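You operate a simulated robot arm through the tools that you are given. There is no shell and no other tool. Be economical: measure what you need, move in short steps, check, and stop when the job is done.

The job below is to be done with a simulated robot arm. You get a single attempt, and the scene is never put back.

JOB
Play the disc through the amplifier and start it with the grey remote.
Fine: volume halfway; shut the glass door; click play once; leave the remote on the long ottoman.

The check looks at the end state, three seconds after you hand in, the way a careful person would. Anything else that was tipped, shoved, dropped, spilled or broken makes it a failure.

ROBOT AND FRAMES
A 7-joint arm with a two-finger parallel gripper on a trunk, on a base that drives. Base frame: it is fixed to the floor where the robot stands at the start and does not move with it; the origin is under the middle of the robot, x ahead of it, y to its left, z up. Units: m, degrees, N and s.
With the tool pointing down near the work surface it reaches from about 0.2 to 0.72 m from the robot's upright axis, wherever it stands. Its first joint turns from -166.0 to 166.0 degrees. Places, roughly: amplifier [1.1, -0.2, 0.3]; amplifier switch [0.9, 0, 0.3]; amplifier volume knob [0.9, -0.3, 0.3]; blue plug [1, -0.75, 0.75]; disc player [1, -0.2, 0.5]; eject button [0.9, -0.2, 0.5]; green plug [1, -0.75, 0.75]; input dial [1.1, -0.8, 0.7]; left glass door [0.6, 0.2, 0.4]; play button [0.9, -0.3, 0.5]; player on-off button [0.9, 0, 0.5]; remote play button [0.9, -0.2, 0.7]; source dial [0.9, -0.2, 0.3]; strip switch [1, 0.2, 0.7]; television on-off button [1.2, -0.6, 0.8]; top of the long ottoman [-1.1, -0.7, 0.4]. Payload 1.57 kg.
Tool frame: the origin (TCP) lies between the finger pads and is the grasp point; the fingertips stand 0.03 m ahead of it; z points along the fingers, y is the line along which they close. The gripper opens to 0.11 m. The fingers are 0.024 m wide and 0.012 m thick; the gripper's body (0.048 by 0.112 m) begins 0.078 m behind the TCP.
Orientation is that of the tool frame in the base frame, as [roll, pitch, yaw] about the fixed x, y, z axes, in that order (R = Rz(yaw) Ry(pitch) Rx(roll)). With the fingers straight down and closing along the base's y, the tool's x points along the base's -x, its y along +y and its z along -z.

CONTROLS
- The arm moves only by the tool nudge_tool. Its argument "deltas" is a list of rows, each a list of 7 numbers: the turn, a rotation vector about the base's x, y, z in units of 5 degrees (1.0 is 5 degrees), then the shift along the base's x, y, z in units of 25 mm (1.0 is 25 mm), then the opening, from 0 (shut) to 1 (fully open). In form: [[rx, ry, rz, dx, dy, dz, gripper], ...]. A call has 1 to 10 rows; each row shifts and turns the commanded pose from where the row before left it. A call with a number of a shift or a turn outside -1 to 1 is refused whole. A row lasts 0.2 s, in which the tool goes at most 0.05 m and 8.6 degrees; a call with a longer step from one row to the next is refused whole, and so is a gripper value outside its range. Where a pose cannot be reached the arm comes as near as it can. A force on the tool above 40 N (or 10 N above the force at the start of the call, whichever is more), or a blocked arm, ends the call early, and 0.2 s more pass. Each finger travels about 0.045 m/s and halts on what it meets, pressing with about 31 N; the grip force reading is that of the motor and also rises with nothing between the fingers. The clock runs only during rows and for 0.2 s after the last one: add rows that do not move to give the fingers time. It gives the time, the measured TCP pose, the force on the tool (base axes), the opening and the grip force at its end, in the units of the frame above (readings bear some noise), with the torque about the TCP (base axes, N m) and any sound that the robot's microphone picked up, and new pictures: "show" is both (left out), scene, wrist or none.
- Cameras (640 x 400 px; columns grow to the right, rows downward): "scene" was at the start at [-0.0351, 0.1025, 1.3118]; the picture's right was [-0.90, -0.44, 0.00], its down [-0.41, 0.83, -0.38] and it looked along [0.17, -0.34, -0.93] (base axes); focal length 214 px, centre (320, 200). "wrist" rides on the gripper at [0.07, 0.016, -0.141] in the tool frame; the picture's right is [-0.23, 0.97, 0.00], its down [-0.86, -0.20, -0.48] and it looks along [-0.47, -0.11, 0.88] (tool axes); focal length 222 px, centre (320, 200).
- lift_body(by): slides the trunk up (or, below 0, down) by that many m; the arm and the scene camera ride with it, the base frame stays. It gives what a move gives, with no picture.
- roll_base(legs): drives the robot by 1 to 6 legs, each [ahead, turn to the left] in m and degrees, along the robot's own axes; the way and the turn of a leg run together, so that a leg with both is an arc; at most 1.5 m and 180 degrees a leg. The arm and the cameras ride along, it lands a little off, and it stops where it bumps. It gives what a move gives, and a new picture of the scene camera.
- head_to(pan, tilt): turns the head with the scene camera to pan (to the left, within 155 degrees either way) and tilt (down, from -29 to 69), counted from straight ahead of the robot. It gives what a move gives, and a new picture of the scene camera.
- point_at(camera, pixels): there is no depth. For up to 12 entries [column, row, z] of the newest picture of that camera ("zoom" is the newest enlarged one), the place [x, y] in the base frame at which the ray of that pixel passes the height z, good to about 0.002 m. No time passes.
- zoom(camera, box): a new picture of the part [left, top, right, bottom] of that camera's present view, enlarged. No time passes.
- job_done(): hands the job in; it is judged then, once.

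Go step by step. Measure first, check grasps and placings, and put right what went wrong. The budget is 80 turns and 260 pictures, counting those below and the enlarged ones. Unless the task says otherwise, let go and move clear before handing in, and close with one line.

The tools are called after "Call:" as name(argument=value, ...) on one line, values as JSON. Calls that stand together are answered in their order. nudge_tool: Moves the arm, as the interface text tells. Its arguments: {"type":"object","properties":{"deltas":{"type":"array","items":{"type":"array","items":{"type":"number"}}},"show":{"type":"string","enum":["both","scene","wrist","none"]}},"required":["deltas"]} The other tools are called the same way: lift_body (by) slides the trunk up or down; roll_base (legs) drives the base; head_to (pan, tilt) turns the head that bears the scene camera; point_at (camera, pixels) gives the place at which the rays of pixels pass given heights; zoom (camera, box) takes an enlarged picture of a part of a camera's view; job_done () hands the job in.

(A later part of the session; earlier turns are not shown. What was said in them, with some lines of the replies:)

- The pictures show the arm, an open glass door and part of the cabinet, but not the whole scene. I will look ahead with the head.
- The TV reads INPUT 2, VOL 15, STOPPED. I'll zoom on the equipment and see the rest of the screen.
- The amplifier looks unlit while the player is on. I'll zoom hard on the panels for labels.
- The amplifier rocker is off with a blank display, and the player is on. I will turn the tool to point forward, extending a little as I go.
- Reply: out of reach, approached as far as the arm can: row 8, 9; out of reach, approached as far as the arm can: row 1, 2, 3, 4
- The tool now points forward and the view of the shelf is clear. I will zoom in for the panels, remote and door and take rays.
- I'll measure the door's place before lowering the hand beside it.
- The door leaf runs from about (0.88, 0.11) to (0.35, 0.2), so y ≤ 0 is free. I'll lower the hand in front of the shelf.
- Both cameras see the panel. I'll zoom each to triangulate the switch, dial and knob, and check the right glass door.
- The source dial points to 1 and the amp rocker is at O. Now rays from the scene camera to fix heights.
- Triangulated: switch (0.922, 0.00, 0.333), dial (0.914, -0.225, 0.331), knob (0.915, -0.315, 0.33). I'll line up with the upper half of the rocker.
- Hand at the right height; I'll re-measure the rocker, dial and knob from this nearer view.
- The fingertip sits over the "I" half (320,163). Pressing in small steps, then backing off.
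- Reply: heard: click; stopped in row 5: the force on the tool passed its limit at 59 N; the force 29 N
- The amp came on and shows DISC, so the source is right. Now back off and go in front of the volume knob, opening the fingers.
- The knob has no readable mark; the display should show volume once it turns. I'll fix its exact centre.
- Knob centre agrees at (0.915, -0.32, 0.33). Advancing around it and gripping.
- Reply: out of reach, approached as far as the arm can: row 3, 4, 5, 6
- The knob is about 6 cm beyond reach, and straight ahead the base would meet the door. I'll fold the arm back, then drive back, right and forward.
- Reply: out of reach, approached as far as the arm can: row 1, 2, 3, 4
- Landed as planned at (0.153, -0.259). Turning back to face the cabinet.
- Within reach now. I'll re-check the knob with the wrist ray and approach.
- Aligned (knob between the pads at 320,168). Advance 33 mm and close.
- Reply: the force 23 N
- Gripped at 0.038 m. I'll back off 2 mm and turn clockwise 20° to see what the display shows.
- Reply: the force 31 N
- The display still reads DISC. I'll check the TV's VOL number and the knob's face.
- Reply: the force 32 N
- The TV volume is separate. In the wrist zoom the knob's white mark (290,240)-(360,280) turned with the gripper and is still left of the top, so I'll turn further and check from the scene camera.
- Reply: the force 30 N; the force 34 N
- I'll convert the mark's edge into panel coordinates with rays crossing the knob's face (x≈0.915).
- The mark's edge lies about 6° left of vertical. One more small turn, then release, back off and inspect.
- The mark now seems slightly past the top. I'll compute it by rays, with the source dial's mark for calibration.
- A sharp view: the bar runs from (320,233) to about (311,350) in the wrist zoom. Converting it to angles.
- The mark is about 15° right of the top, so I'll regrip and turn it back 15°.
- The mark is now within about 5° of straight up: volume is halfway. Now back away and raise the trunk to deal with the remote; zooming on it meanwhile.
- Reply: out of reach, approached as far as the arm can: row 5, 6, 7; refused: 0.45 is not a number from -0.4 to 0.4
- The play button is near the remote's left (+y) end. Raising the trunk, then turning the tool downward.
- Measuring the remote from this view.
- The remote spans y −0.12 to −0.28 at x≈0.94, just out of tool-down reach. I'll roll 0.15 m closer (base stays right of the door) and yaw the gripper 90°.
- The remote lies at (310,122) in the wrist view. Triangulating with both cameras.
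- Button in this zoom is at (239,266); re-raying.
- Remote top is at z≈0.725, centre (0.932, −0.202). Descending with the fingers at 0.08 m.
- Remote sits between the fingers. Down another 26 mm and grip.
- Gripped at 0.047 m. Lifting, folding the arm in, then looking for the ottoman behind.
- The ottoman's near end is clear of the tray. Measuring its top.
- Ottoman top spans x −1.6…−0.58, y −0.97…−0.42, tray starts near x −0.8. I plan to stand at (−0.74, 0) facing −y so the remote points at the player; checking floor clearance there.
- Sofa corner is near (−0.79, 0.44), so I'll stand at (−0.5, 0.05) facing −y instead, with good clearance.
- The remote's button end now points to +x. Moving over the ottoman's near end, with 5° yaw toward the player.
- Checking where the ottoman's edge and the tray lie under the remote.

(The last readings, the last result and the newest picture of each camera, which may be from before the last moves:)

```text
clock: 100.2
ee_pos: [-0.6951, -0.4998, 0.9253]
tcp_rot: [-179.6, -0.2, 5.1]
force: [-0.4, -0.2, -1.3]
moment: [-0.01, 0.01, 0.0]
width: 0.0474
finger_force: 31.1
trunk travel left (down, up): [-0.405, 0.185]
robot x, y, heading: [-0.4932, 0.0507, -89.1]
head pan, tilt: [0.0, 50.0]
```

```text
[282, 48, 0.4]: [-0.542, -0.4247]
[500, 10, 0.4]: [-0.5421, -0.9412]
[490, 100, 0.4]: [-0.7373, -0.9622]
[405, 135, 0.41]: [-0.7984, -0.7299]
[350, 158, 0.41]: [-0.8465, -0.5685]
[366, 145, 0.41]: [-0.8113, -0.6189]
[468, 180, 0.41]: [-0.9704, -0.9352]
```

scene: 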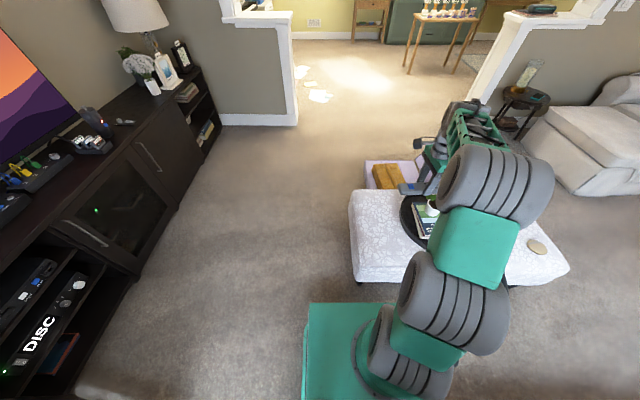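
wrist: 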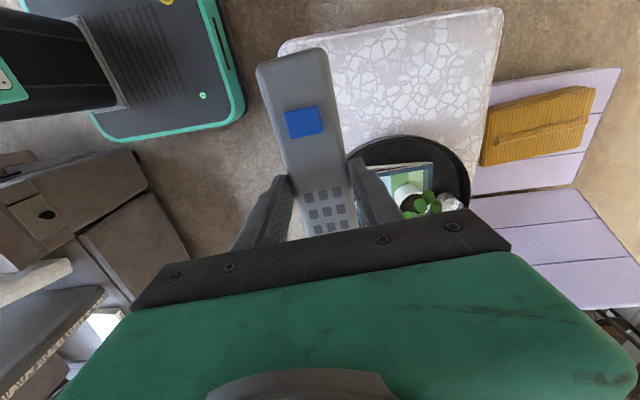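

Remote spot is free. I'll shift slightly inward (to −0.675, −0.52) and lower with the trunk.

Call:
nudge_tool(deltas=[[0, 0, 0, 0.8, -0.8, 0, 0.2]], show="none")

Call:
lift_body(by=-0.39)

Call:
nudge_tool(deltas=[[0, 0, 0, 0, 0, -0.6, 0.2], [0, 0, 0, 0, 0, -0.4, 0.2], [0, 0, 0, 0, 0, 0, 0.2]])

```text
clock: 100.7
ee_pos: [-0.6756, -0.52, 0.9247]
tcp_rot: [-179.7, -0.1, 5.0]
force: [-0.8, 0.6, 0.0]
moment: [0.0, 0.0, 0.0]
width: 0.0473
finger_force: 30.9
trunk travel left (down, up): [-0.405, 0.185]
robot x, y, heading: [-0.4888, 0.0503, -88.9]
head pan, tilt: [0.0, 50.0]
```

```text
clock: 104.4
ee_pos: [-0.6729, -0.5196, 0.5367]
tcp_rot: [-179.6, 0.0, 5.1]
force: [0.5, -1.2, -0.9]
moment: [-0.03, 0.01, 0.01]
width: 0.0473
finger_force: 30.6
trunk travel left (down, up): [-0.015, 0.575]
robot x, y, heading: [-0.4915, 0.0477, -88.9]
head pan, tilt: [0.0, 50.0]
```

```text
clock: 105.2
ee_pos: [-0.6747, -0.5197, 0.5119]
tcp_rot: [-179.6, -0.1, 5.0]
force: [0.3, -0.4, -0.8]
moment: [-0.01, 0.04, 0.02]
width: 0.0474
finger_force: 31.0
trunk travel left (down, up): [-0.015, 0.575]
robot x, y, heading: [-0.4898, 0.0519, -89.1]
head pan, tilt: [0.0, 50.0]
```

scene: 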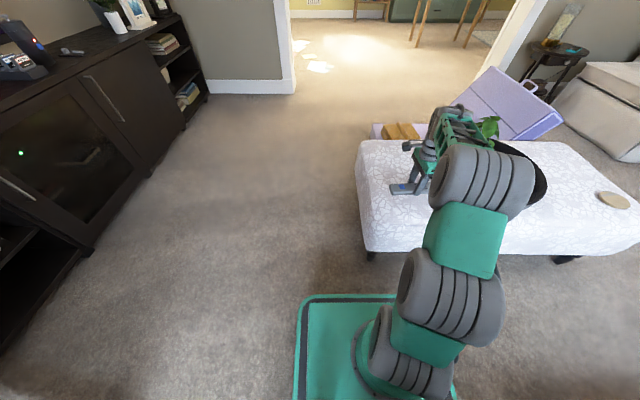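
wrist: 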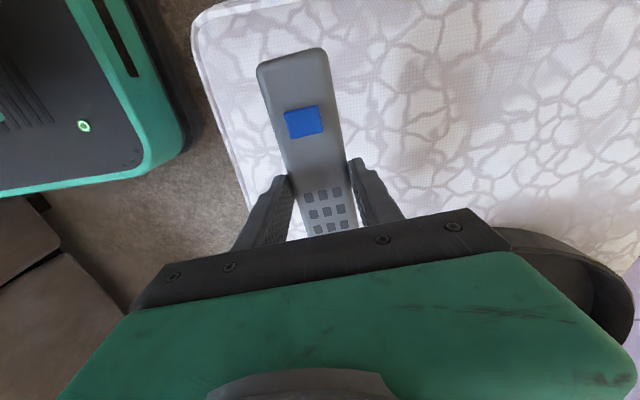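

Clear all around. Lowering gently to contact.

Call:
nudge_tool(deltas=[[0, 0, 0, 0, 0, -0.6, 0.2], [0, 0, 0, 0, 0, -0.6, 0.2], [0, 0, 0, 0, 0, -0.5, 0.2], [0, 0, 0, 0, 0, -0.2, 0.2], [0, 0, 0, 0, 0, -0.2, 0.2], [0, 0, 0, 0, 0, -0.2, 0.2]], show="wrist")

```text
clock: 106.6
ee_pos: [-0.6743, -0.5209, 0.4568]
tcp_rot: [180.0, 0.1, 5.1]
force: [3.2, 7.5, 23.8]
moment: [0.21, -0.08, 0.03]
width: 0.0476
finger_force: 30.8
trunk travel left (down, up): [-0.015, 0.575]
robot x, y, heading: [-0.4874, 0.0502, -89.0]
head pan, tilt: [0.0, 50.0]
```

wrist: 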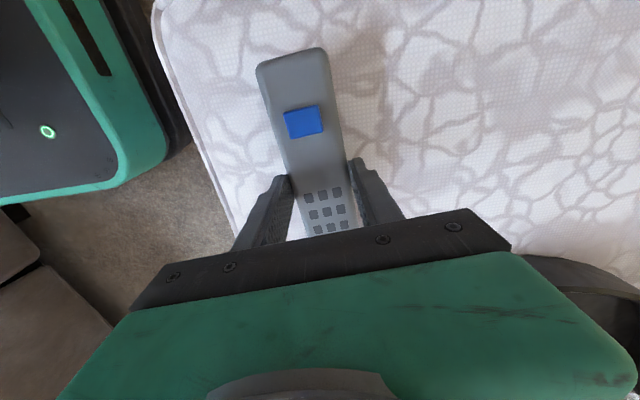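

In contact (24 N). Easing off slightly, opening and lifting clear.

Call:
nudge_tool(deltas=[[0, 0, 0, 0, 0, 0.15, 0.2], [0, 0, 0, 0, 0, 0, 0.5], [0, 0, 0, 0, 0, 0, 0.75], [0, 0, 0, 0, 0, 0, 0.75], [0, 0, 0, 0, 0, 0.6, 0.75], [0, 0, 0, 0, 0, 1, 0.75], [0, 0, 0, 0, 0, 1, 0.75], [0, 0, 0, 0, 0, 1, 0.75]])

```text
clock: 108.4
ee_pos: [-0.6742, -0.5221, 0.5476]
tcp_rot: [-179.7, -0.1, 5.1]
force: [-0.6, 0.1, 0.7]
moment: [-0.01, 0.01, -0.01]
width: 0.0825
finger_force: 0.0
trunk travel left (down, up): [-0.015, 0.575]
robot x, y, heading: [-0.4916, 0.053, -88.9]
head pan, tilt: [0.0, 50.0]
```

scene: 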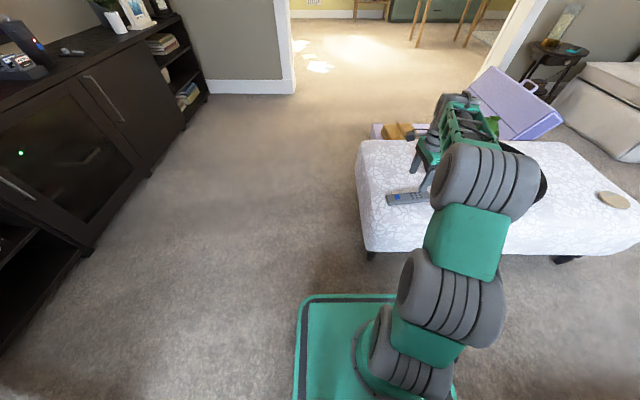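
wrist: 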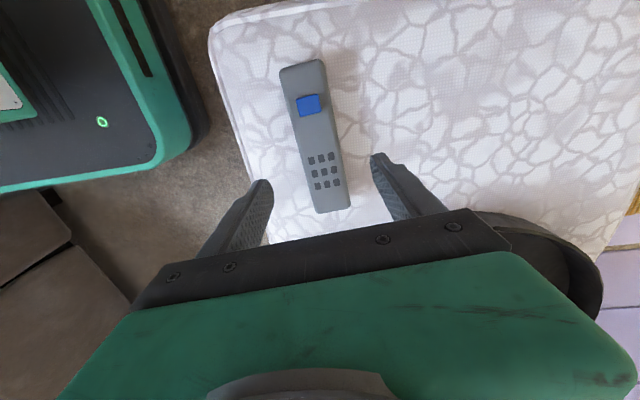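

The remote rests well on the ottoman. Measuring the play button for the press.

Call:
point_at(camera="wrist", pixels=[[308, 105, 0.45], [308, 105, 0.43], [300, 63, 0.44], [335, 212, 0.44]])

Call:
zoom(camera="scene", box=[370, 170, 450, 220])

Call:
point_at(camera="zoom", pixels=[[240, 205, 0.45], [240, 205, 0.43]])

```text
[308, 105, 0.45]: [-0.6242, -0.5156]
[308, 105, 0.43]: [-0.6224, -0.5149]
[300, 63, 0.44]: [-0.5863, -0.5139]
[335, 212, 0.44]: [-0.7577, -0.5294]
```

```text
8.00 times, centred on (410, 195) of scene
```

zoom: 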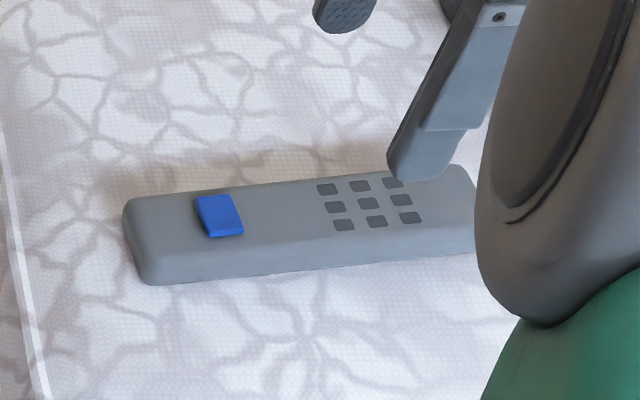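

```text
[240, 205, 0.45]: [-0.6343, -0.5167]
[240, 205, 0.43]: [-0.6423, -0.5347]
```

Button at (−0.625, −0.516). Closing the fingers and hovering over it.

Call:
nudge_tool(deltas=[[0, 0, 0, 1, 0.12, 0, 0], [0, 0, 0, 0.96, 0.12, 0, 0], [0, 0, 0, 0, 0, 0, 0], [0, 0, 0, 0, 0, 0, 0], [0, 0, 0, 0, 0, -1, 0], [0, 0, 0, 0, 0, -0.8, 0]])

Call:
zoom(camera="scene", box=[370, 160, 450, 220])

```text
clock: 109.8
ee_pos: [-0.6259, -0.5127, 0.5025]
tcp_rot: [-179.6, 0.0, 5.1]
force: [0.8, 0.2, -0.3]
moment: [-0.01, 0.01, 0.0]
width: 0.0004
finger_force: 21.5
trunk travel left (down, up): [-0.015, 0.575]
robot x, y, heading: [-0.4885, 0.0474, -89.0]
head pan, tilt: [0.0, 50.0]
```

scene: 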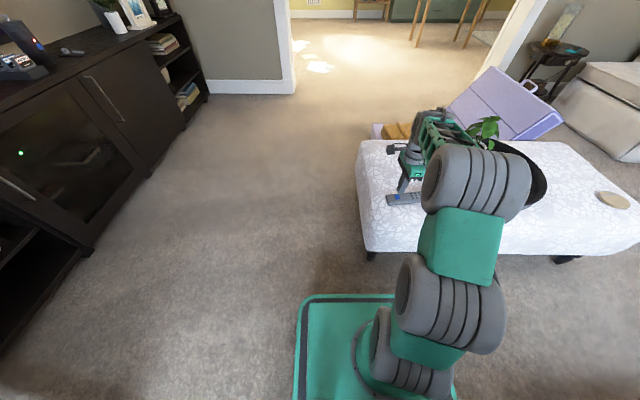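
wrist: 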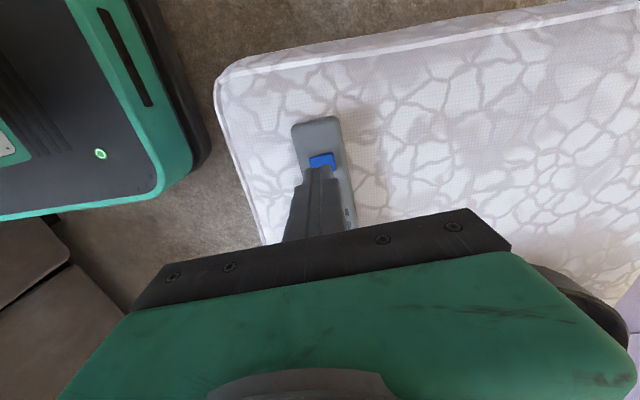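

```text
6.67 times, centred on (410, 190) of scene
```

zoom: 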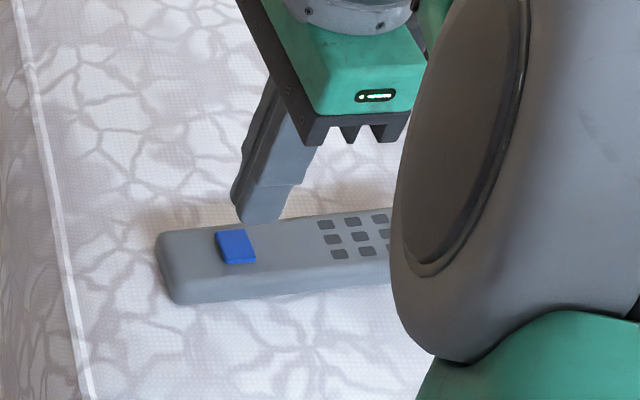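

Call:
point_at(camera="wrist", pixels=[[322, 161, 0.447], [322, 155, 0.447], [318, 130, 0.44]])

Call:
point_at(camera="zoom", pixels=[[236, 247, 0.447], [219, 230, 0.447], [254, 264, 0.447]])

```text
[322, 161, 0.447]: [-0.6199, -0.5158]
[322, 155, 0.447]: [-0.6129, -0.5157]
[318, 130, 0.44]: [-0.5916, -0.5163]
```

```text
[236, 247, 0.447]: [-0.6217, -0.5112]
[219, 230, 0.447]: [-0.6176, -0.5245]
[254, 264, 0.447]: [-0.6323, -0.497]
```

Aligned within 3 mm of the button's centre. Pressing once.

Call:
nudge_tool(deltas=[[0, 0, 0, 0.15, 0, -0.7, 0], [0, 0, 0, 0, 0, -0.15, 0], [0, 0, 0, 0, 0, -0.15, 0], [0, 0, 0, 0, 0, -0.15, 0]], show="wrist")

```text
clock: 110.8
ee_pos: [-0.6219, -0.513, 0.4736]
tcp_rot: [-179.7, -0.1, 5.1]
force: [-0.9, 0.3, -0.3]
moment: [-0.05, -0.03, -0.01]
width: 0.0
finger_force: 21.3
trunk travel left (down, up): [-0.015, 0.575]
robot x, y, heading: [-0.4884, 0.0488, -89.0]
head pan, tilt: [0.0, 50.0]
```

wrist: 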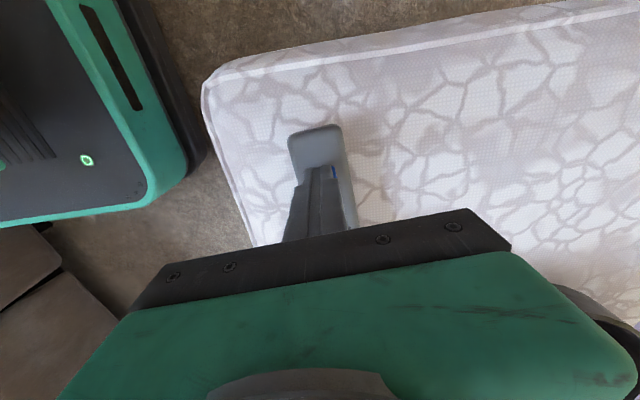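

Not yet in contact (no force, no click). Continuing in 2.5 mm steps.

Call:
nudge_tool(deltas=[[0, 0, 0, 0, 0, -0.1, 0], [0, 0, 0, 0, 0, -0.1, 0], [0, 0, 0, 0, 0, -0.1, 0]], show="none")

```text
clock: 111.6
ee_pos: [-0.6221, -0.5137, 0.4682]
tcp_rot: [-179.7, 0.0, 4.9]
force: [-1.7, 4.5, 14.9]
moment: [0.05, 0.22, -0.05]
width: 0.0001
finger_force: 20.7
trunk travel left (down, up): [-0.015, 0.575]
robot x, y, heading: [-0.4889, 0.0506, -88.9]
head pan, tilt: [0.0, 50.0]
heard: click
```

Click heard at 15 N. Rising and looking at the TV.

Call:
nudge_tool(deltas=[[0, 0, 0, 0, 0, 0.5, 0], [0, 0, 0, 0, 0, 1, 0], [0, 0, 0, 0, 0, 1, 0], [0, 0, 0, 0, 0, 1, 0], [0, 0, 0, 0, 0, 1, 0]], show="wrist")

Call:
head_to(pan=80, tilt=15)

```text
clock: 112.8
ee_pos: [-0.6224, -0.5133, 0.5765]
tcp_rot: [-179.6, -0.1, 5.1]
force: [0.0, 0.2, 0.1]
moment: [-0.01, -0.01, 0.0]
width: 0.0
finger_force: 21.4
trunk travel left (down, up): [-0.015, 0.575]
robot x, y, heading: [-0.4898, 0.0527, -89.1]
head pan, tilt: [0.0, 50.0]
```

wrist: 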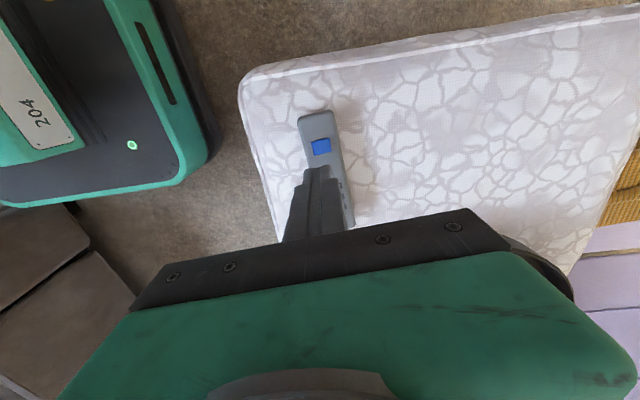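

```text
clock: 114.3
ee_pos: [-0.6232, -0.5156, 0.5755]
tcp_rot: [-179.6, -0.1, 5.1]
force: [0.1, 0.9, -0.2]
moment: [-0.01, 0.0, 0.0]
width: 0.0
finger_force: 21.3
trunk travel left (down, up): [-0.015, 0.575]
robot x, y, heading: [-0.4876, 0.0526, -89.4]
head pan, tilt: [80.0, 15.0]
```

scene: 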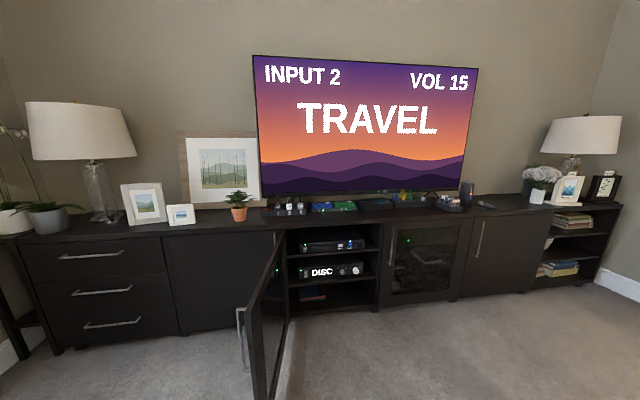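

The TV now shows TRAVEL: the disc is playing. Only the door remains. I'll raise and fold the arm, then turn back to the cabinet.

Call:
nudge_tool(deltas=[[0, 0, 0, 0, 0, 1, 0], [0, 0, 0, 0, 0, 1, 0], [0, 0, 0, 0, 0, 1, 0], [0, 0, 0, 0, 0, 1, 0], [0, 0, 0, 0.8, 0.9, 1, 0], [0, 0, 0, 0.8, 0.9, 1, 0], [0, 0, 0, 0.8, 0.9, 0, 0], [0, 0, 0, 0.8, 0.9, 0, 0], [0, 0, 0, 0.8, 0.9, 0, 0], [0, 0, 0, 0.8, 0.9, 0, 0]], show="none")

Call:
roll_base(legs=[[0, 89]])

Call:
nudge_tool(deltas=[[0, -1, 0, 0.4, 1, 0, 0], [0, -1, 0, 0.4, 1, 0, 0], [0, -1, 0, 0.4, 1, 0, 0], [0, -1, 0, 0.4, 1, 0, 0], [0, -1, 0, 0.4, 1, 0, 0], [0, -1, 0, 0.4, 1, 0, 0], [0, -1, 0, 0.4, 1, 0, 0], [0, -1, 0, 0.4, 1, 0, 0], [0, -1, 0, 0.4, 1, 0, 0], [0, -1, 0, 0.4, 1, 0, 0]], show="none")

Call:
nudge_tool(deltas=[[0, -1, 0, 0, 1, 0, 0], [0, -1, 0, 0, 1, 0, 0], [0, -1, 0, 0, 1, 0, 0], [0, -1, 0, 0, 1, 0, 0], [0, -1, 0, 0, 0, 0, 0], [0, -1, 0, 0, 0, 0, 0], [0, -1, 0, 0, 0, 0, 0], [0, -1, 0, 0, 0, 0, 0]], show="wrist")

Call:
head_to(pan=0, tilt=40)

```text
clock: 116.5
ee_pos: [-0.5029, -0.3792, 0.7284]
tcp_rot: [-179.5, -0.1, 5.2]
force: [-0.7, -0.9, 0.2]
moment: [0.01, 0.01, 0.02]
width: 0.0
finger_force: 21.5
trunk travel left (down, up): [-0.015, 0.575]
robot x, y, heading: [-0.488, 0.0501, -88.8]
head pan, tilt: [80.0, 15.0]
```

```text
clock: 120.7
ee_pos: [-0.0615, 0.0292, 0.7279]
tcp_rot: [-179.5, -0.1, 94.0]
force: [0.2, 0.1, 0.1]
moment: [0.04, -0.02, -0.01]
width: 0.0
finger_force: 21.2
trunk travel left (down, up): [-0.015, 0.575]
robot x, y, heading: [-0.4908, 0.0518, -0.0]
head pan, tilt: [80.0, 15.0]
```

scene: 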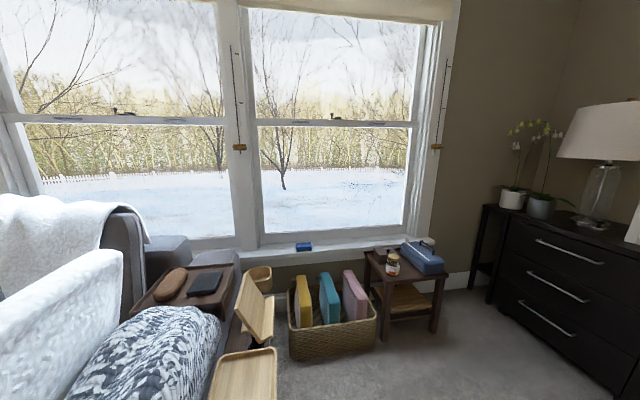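

```text
clock: 122.9
ee_pos: [0.0394, 0.2812, 0.7291]
tcp_rot: [130.4, 2.9, 92.7]
force: [0.0, 0.1, -0.1]
moment: [0.02, 0.01, -0.01]
width: 0.0
finger_force: 20.9
trunk travel left (down, up): [-0.015, 0.575]
robot x, y, heading: [-0.489, 0.0498, 0.1]
head pan, tilt: [80.0, 15.0]
```

```text
clock: 124.7
ee_pos: [0.0382, 0.3794, 0.7291]
tcp_rot: [90.2, 3.9, 90.2]
force: [-0.6, -0.4, 1.0]
moment: [0.01, -0.02, 0.0]
width: 0.0001
finger_force: 21.8
trunk travel left (down, up): [-0.015, 0.575]
robot x, y, heading: [-0.4886, 0.0506, -0.1]
head pan, tilt: [80.0, 15.0]
```

wrist: 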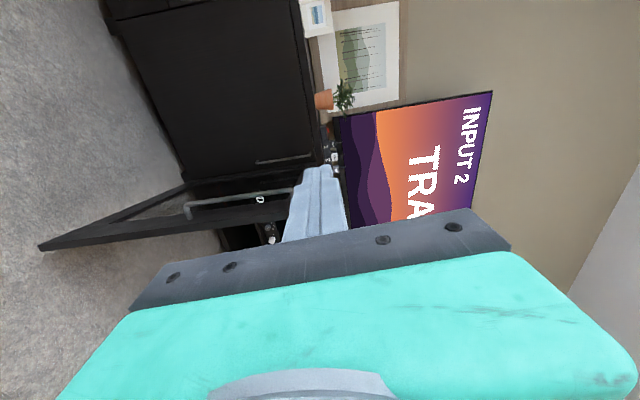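

```text
clock: 126.2
ee_pos: [0.0382, 0.3795, 0.7292]
tcp_rot: [90.4, 4.0, 90.1]
force: [0.0, 0.7, -0.1]
moment: [-0.01, -0.02, -0.04]
width: 0.0002
finger_force: 21.7
trunk travel left (down, up): [-0.015, 0.575]
robot x, y, heading: [-0.4913, 0.0475, -0.2]
head pan, tilt: [0.0, 40.0]
```

scene: 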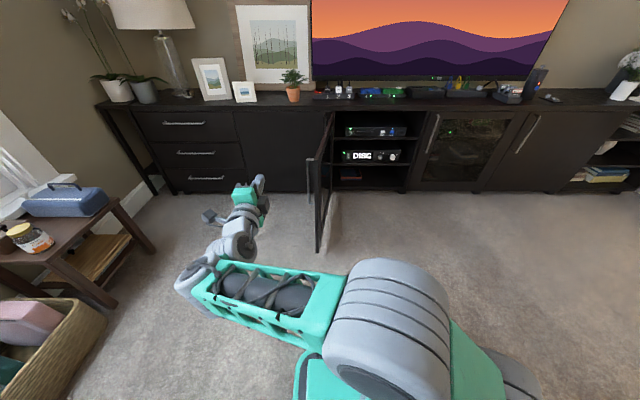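

The elbow sticks out to the left; checking it against the side table before driving ahead.

Call:
point_at(camera="scene", pixels=[[178, 270, 0.8], [178, 270, 0.65], [155, 245, 0.0], [105, 185, 0.45], [75, 237, 0.45], [320, 250, 0.05], [313, 160, 0.45], [310, 195, 0.3], [325, 115, 0.6]])

Call:
zoom(camera="scene", box=[270, 90, 430, 260])

```text
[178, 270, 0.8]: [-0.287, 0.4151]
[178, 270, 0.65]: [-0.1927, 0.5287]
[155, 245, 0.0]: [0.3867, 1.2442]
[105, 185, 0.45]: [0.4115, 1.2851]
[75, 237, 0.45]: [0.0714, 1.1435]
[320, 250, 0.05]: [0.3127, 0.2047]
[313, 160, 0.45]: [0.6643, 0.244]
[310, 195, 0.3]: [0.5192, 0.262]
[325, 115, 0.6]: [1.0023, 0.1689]
```

```text
2.35 times, centred on (350, 175) of scene
```

zoom: 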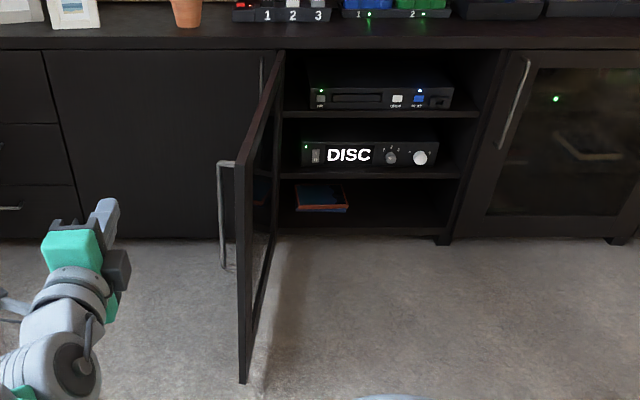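

The side table is well clear (y > 1.1). Driving 0.4 m ahead, then lowering the closed fist left of the door, yawed 40° right to push with the tips.

Call:
roll_base(legs=[[0.4, 0]])

Call:
nudge_tool(deltas=[[0, 0, -1, 0, 0, -1, 0], [0, 0, -1, 0, 0, -1, 0], [0, 0, -1, 0, 0, -1, 0], [0, 0, -1, 0, 0, -1, 0], [0, 0, -1, 0, 0, -1, 0], [0, 0, -1, 0, 0, -1, 0], [0, 0, -1, 0, 0, -1, 0], [0, 0, -1, 0, 0, -1, 0], [0, 0, 0, 1, 0, -0.5, 0]])

```text
clock: 128.7
ee_pos: [0.433, 0.3819, 0.7272]
tcp_rot: [90.4, 4.0, 90.3]
force: [-0.8, -0.7, -0.9]
moment: [0.01, 0.0, 0.04]
width: 0.0
finger_force: 21.6
trunk travel left (down, up): [-0.015, 0.575]
robot x, y, heading: [-0.0937, 0.0487, 0.3]
head pan, tilt: [0.0, 40.0]
```

scene: 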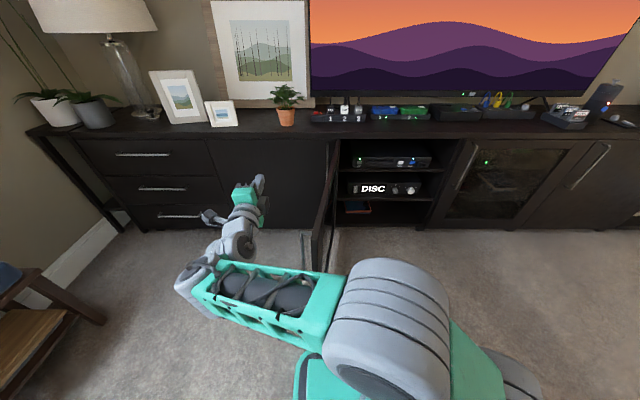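

```text
clock: 130.7
ee_pos: [0.601, 0.3238, 0.5715]
tcp_rot: [90.6, 4.0, 59.0]
force: [0.5, -0.5, 0.1]
moment: [0.03, 0.03, 0.01]
width: 0.0002
finger_force: 21.2
out of reach, approached as far as the arm can: row 3, 4, 5, 6, 7, 8
trunk travel left (down, up): [-0.015, 0.575]
robot x, y, heading: [-0.0909, 0.0489, 0.1]
head pan, tilt: [0.0, 40.0]
```

scene: 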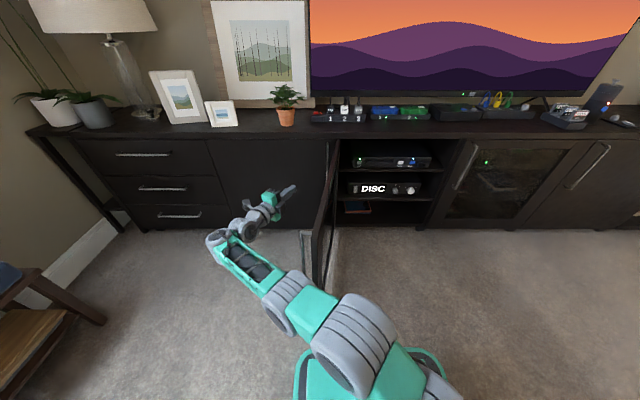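
wrist: 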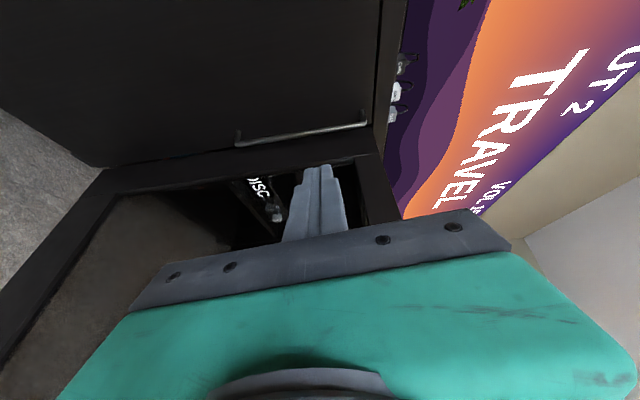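

The fist is left of the door near its top rail. I'll raise 18 mm to bear on the wooden rail and push toward −y.

Call:
nudge_tool(deltas=[[0, 0, 0, -0.5, 0, 0.7, 0], [0, 0, 0, 0, -1, 0, 0], [0, 0, 0, 0, -1, 0, 0], [0, 0, 0, 0, -1, 0, 0], [0, 0, 0, 0, -1, 0, 0], [0, 0, 0, 0, -1, 0, 0], [0, 0, 0, 0, -1, 0, 0]])

```text
clock: 132.3
ee_pos: [0.5887, 0.1728, 0.5871]
tcp_rot: [90.6, 3.9, 59.0]
force: [-0.2, 0.0, -0.9]
moment: [0.03, -0.03, -0.01]
width: 0.0001
finger_force: 21.4
trunk travel left (down, up): [-0.015, 0.575]
robot x, y, heading: [-0.0926, 0.0491, 0.0]
head pan, tilt: [0.0, 40.0]
```

scene: 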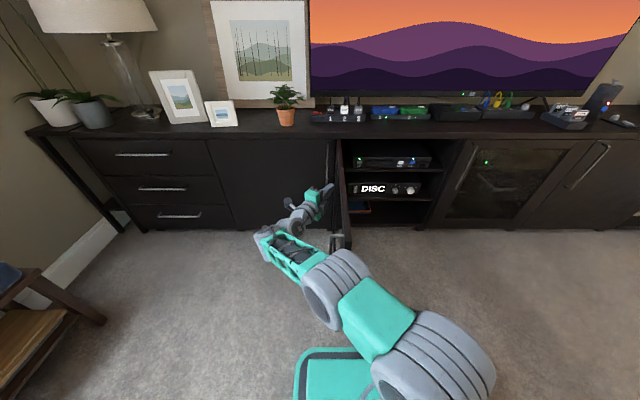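
wrist: 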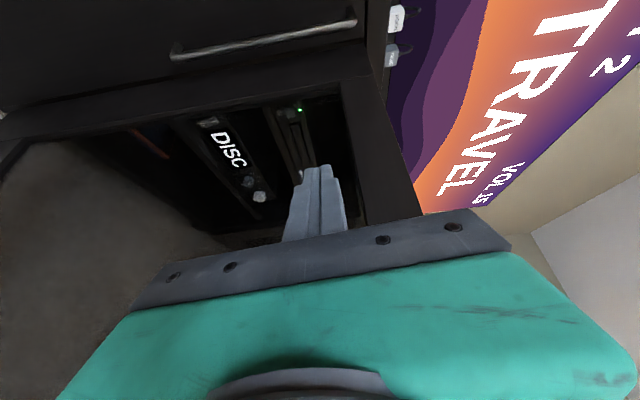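

The door has started to swing. Checking the contact up close.

Call:
zoom(camera="scene", box=[250, 130, 410, 260])

```text
3.08 times, centred on (330, 195) of scene
```

zoom: 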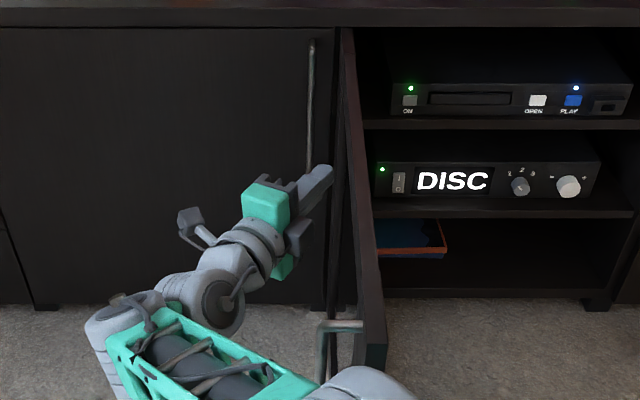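

Contact is with the fingertips and the door is moving freely. Continue the push.

Call:
nudge_tool(deltas=[[0, 0, 0, 0, -1, 0, 0], [0, 0, 0, 0, -1, 0, 0], [0, 0, 0, 0, -1, 0, 0], [0, 0, 0, 0, -1, 0, 0], [0, 0, 0, 0.4, -1, 0, 0], [0, 0, 0, 0.5, -0.8, 0, 0]])

```text
clock: 133.7
ee_pos: [0.6131, 0.0302, 0.5872]
tcp_rot: [90.7, 4.0, 59.1]
force: [-0.5, 0.2, 0.0]
moment: [0.04, 0.03, -0.03]
width: 0.0
finger_force: 21.3
trunk travel left (down, up): [-0.015, 0.575]
robot x, y, heading: [-0.0916, 0.0485, 0.3]
head pan, tilt: [0.0, 40.0]
```

scene: 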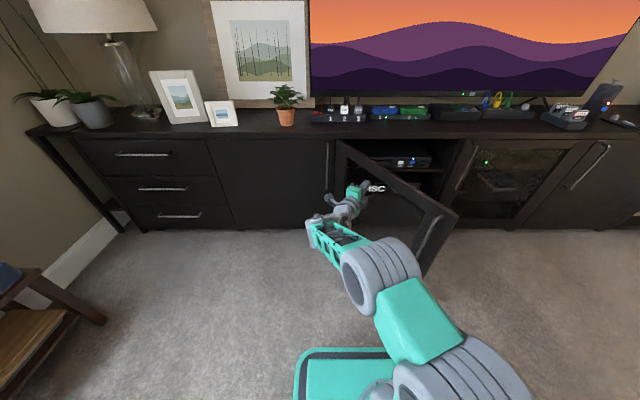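
wrist: 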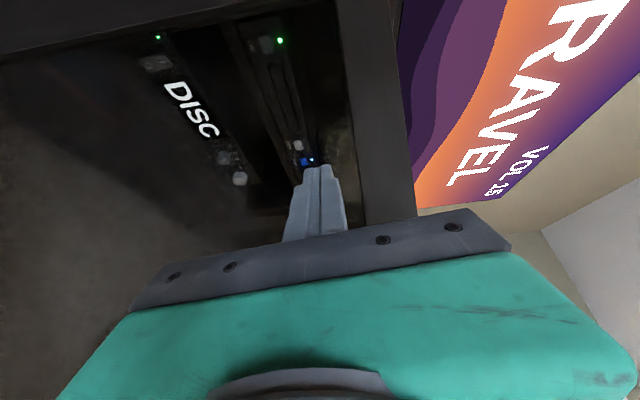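

Door is about 45° shut. Sliding farther toward its free end for leverage.

Call:
nudge_tool(deltas=[[0, 0, 0, 0, -1, 0, 0], [0, 0, 0, 0, -1, 0, 0], [0, 0, 0, 0, -1, 0, 0], [0, 0, 0, 0, -1, 0, 0], [0, 0, 0, 0, -1, 0, 0], [0, 0, 0, 0, -1, 0, 0], [0, 0, 0, 0, -1, 0, 0], [0, 0, 0, 0, -1, 0, 0]])

```text
clock: 135.5
ee_pos: [0.6096, -0.1705, 0.5855]
tcp_rot: [90.7, 4.1, 59.0]
force: [-0.2, 0.1, 0.4]
moment: [0.0, -0.06, -0.05]
width: 0.0001
finger_force: 21.4
trunk travel left (down, up): [-0.015, 0.575]
robot x, y, heading: [-0.0915, 0.0509, 0.2]
head pan, tilt: [0.0, 40.0]
```

scene: 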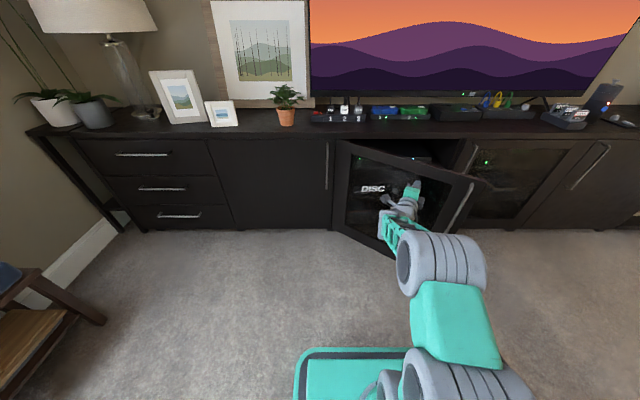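
wrist: 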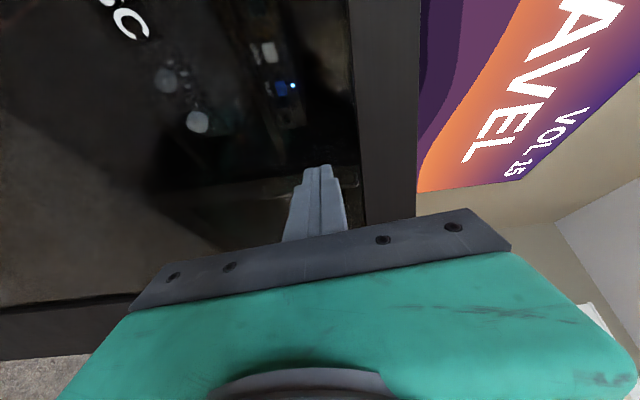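

Now about 30° open. Rolling 0.15 m ahead with the fist bearing on it, then finishing with the arm.

Call:
roll_base(legs=[[0.15, 0]])

Call:
nudge_tool(deltas=[[0, 0, 0, 0.6, -0.6, 0, 0], [0, 0, 0, 0.6, -0.6, 0, 0], [0, 0, 0, 0.5, 0, 0, 0], [0, 0, 0, 0.4, 0, 0, 0], [0, 0, 0, 0.4, 0, 0, 0], [0, 0, 0, 0.4, 0, 0, 0]])

```text
clock: 136.9
ee_pos: [0.7609, -0.1695, 0.5867]
tcp_rot: [90.7, 3.9, 59.1]
force: [0.2, -0.4, -0.3]
moment: [0.03, -0.01, 0.0]
width: 0.0
finger_force: 21.9
trunk travel left (down, up): [-0.015, 0.575]
robot x, y, heading: [0.0608, 0.0497, 0.2]
head pan, tilt: [0.0, 40.0]
```

scene: 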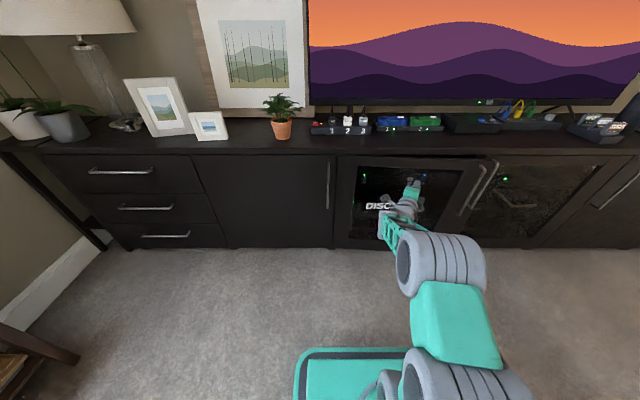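

```text
clock: 138.3
ee_pos: [0.8339, -0.2, 0.5871]
tcp_rot: [90.7, 4.0, 59.0]
force: [0.1, 0.3, 0.6]
moment: [-0.03, 0.03, -0.02]
width: 0.0003
finger_force: 21.4
trunk travel left (down, up): [-0.015, 0.575]
robot x, y, heading: [0.0592, 0.051, 0.2]
head pan, tilt: [0.0, 40.0]
```

scene: 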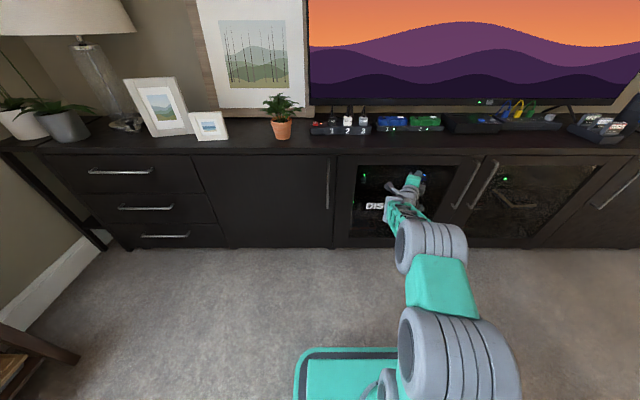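
wrist: 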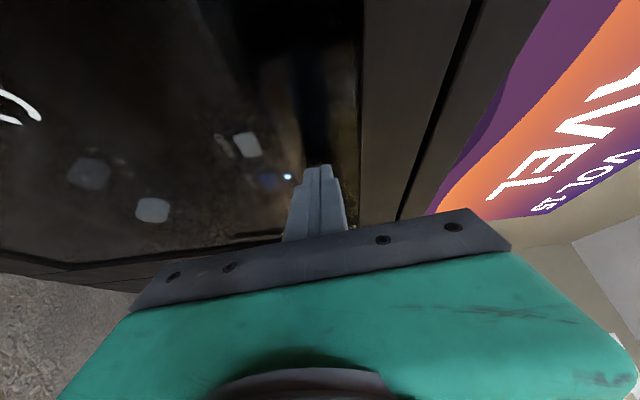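

Nearly shut. Pushing on gently until it meets resistance.

Call:
nudge_tool(deltas=[[0, 0, 0, 0.3, -0.4, 0.4, 0], [0, 0, 0, 0.3, -0.4, 0.4, 0], [0, 0, 0, 0.3, 0, 0, 0], [0, 0, 0, 0.3, 0, 0, 0], [0, 0, 0, 0.3, 0, 0, 0]])

Call:
zoom(camera="scene", box=[320, 140, 500, 255])

```text
clock: 138.7
ee_pos: [0.8376, -0.2082, 0.5908]
tcp_rot: [91.1, 4.3, 59.1]
force: [-21.7, 7.0, 4.2]
moment: [-0.13, -0.17, 0.1]
width: 0.0
finger_force: 20.7
trunk travel left (down, up): [-0.015, 0.575]
robot x, y, heading: [0.0559, 0.0547, 0.0]
head pan, tilt: [0.0, 40.0]
stopped in row 2: the force on the tool passed its limit at 79 N (the readings are from after the stop); the commanded pose is now the measured one
```

scene: 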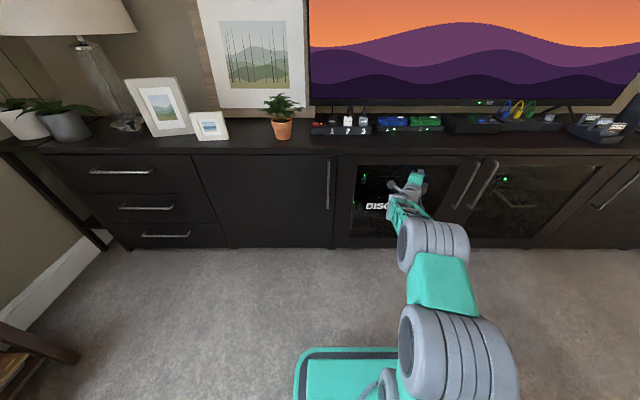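
wrist: 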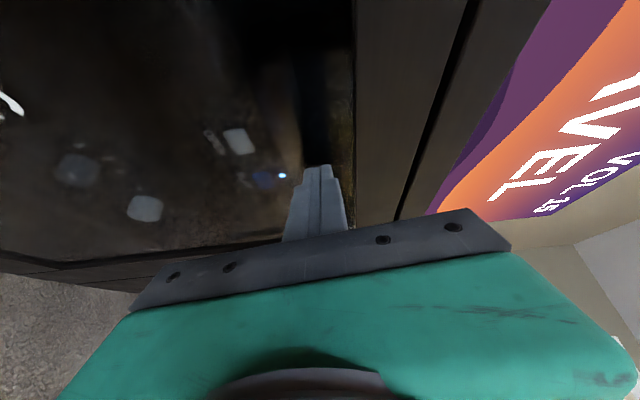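

```text
3.48 times, centred on (410, 198) of scene
```

zoom: 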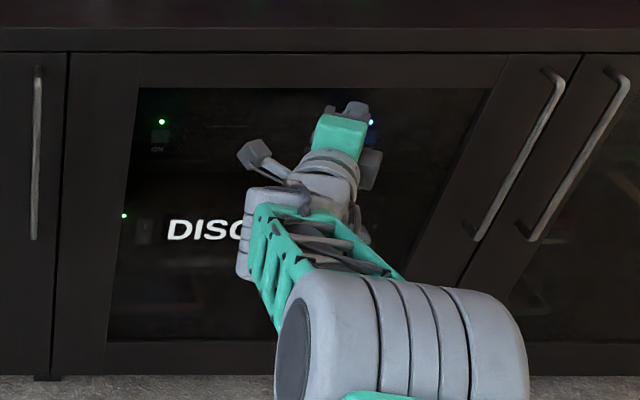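

The door met its stop and is flush with its neighbour. Backing the arm off and checking the final state.

Call:
nudge_tool(deltas=[[0, 0, 0, -0.5, 0, 0, 0], [0, 0, 0, -1, 0, 0, 0], [0, 0, 0, -1, 0, 0, 0], [0, 0, 0, -1, 0, 0, 0], [0, 0, 0, -1, 0, 0, 0], [0, 0, 0, -1, 0, 0, 0]], show="none")

Call:
roll_base(legs=[[-0.3, 0]])

Call:
head_to(pan=-5, tilt=25)

Call:
zoom(camera="scene", box=[250, 180, 480, 330])

Call:
head_to(pan=-135, tilt=40)

```text
clock: 140.1
ee_pos: [0.7021, -0.2078, 0.588]
tcp_rot: [91.3, 4.3, 59.1]
force: [1.3, -0.4, 0.2]
moment: [-0.01, -0.05, -0.02]
width: 0.0002
finger_force: 21.0
trunk travel left (down, up): [-0.015, 0.575]
robot x, y, heading: [0.0593, 0.0498, -0.0]
head pan, tilt: [0.0, 40.0]
```

```text
clock: 142.2
ee_pos: [0.3973, -0.2127, 0.5879]
tcp_rot: [91.2, 4.2, 58.8]
force: [0.9, 0.5, -0.1]
moment: [0.0, -0.01, 0.0]
width: 0.0
finger_force: 21.3
trunk travel left (down, up): [-0.015, 0.575]
robot x, y, heading: [-0.2459, 0.0475, -0.1]
head pan, tilt: [0.0, 40.0]
```

scene: 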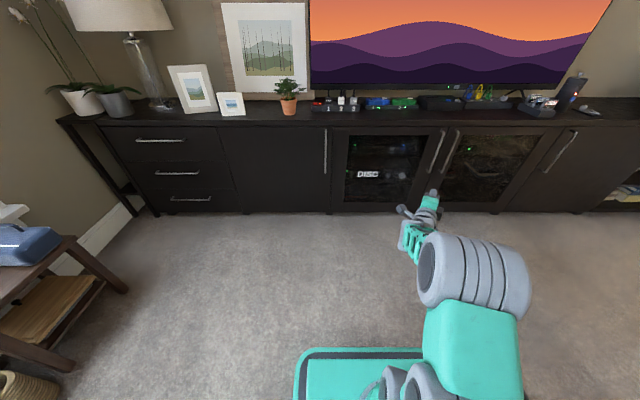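

```text
clock: 143.0
ee_pos: [0.3973, -0.2118, 0.5885]
tcp_rot: [91.4, 4.4, 58.9]
force: [0.1, 0.6, 0.1]
moment: [-0.02, 0.02, 0.0]
width: 0.0
finger_force: 21.3
trunk travel left (down, up): [-0.015, 0.575]
robot x, y, heading: [-0.2485, 0.049, -0.0]
head pan, tilt: [-5.0, 25.0]
```

scene: 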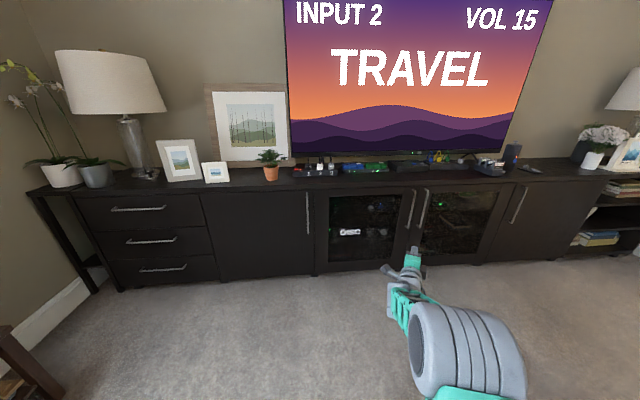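

```text
2.67 times, centred on (365, 255) of scene
```

zoom: 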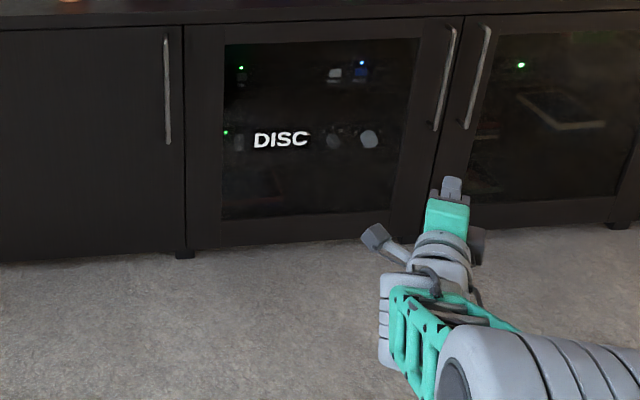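

```text
clock: 145.1
ee_pos: [0.3969, -0.212, 0.589]
tcp_rot: [91.3, 4.3, 58.9]
force: [0.0, 0.3, 0.3]
moment: [-0.01, -0.01, 0.0]
width: 0.0
finger_force: 21.2
trunk travel left (down, up): [-0.015, 0.575]
robot x, y, heading: [-0.2476, 0.046, 0.1]
head pan, tilt: [-135.0, 40.0]
```

scene: 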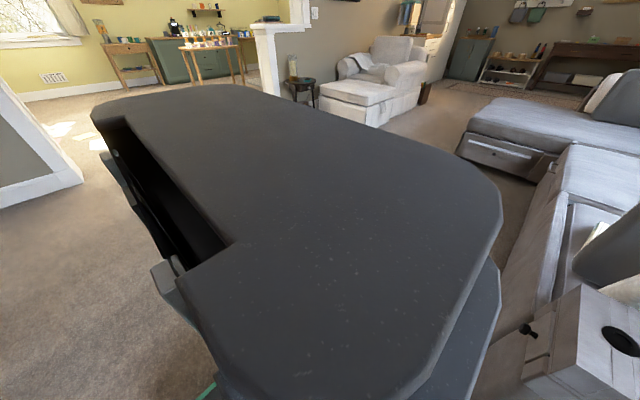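

The door is shut flush with its neighbour, the amp shows DISC with its knob straight up, and the TV shows TRAVEL. The remote lies on the ottoman as last seen, with the arm clear of everything, so I'm handing in.

Call:
job_done()

```text
The job is handed in.
```

The disc is playing through the amplifier: source DISC, volume at about halfway by the knob's mark (within about 5°). It was started with one click of the grey remote, which now lies on the long ottoman, and the glass door is shut.
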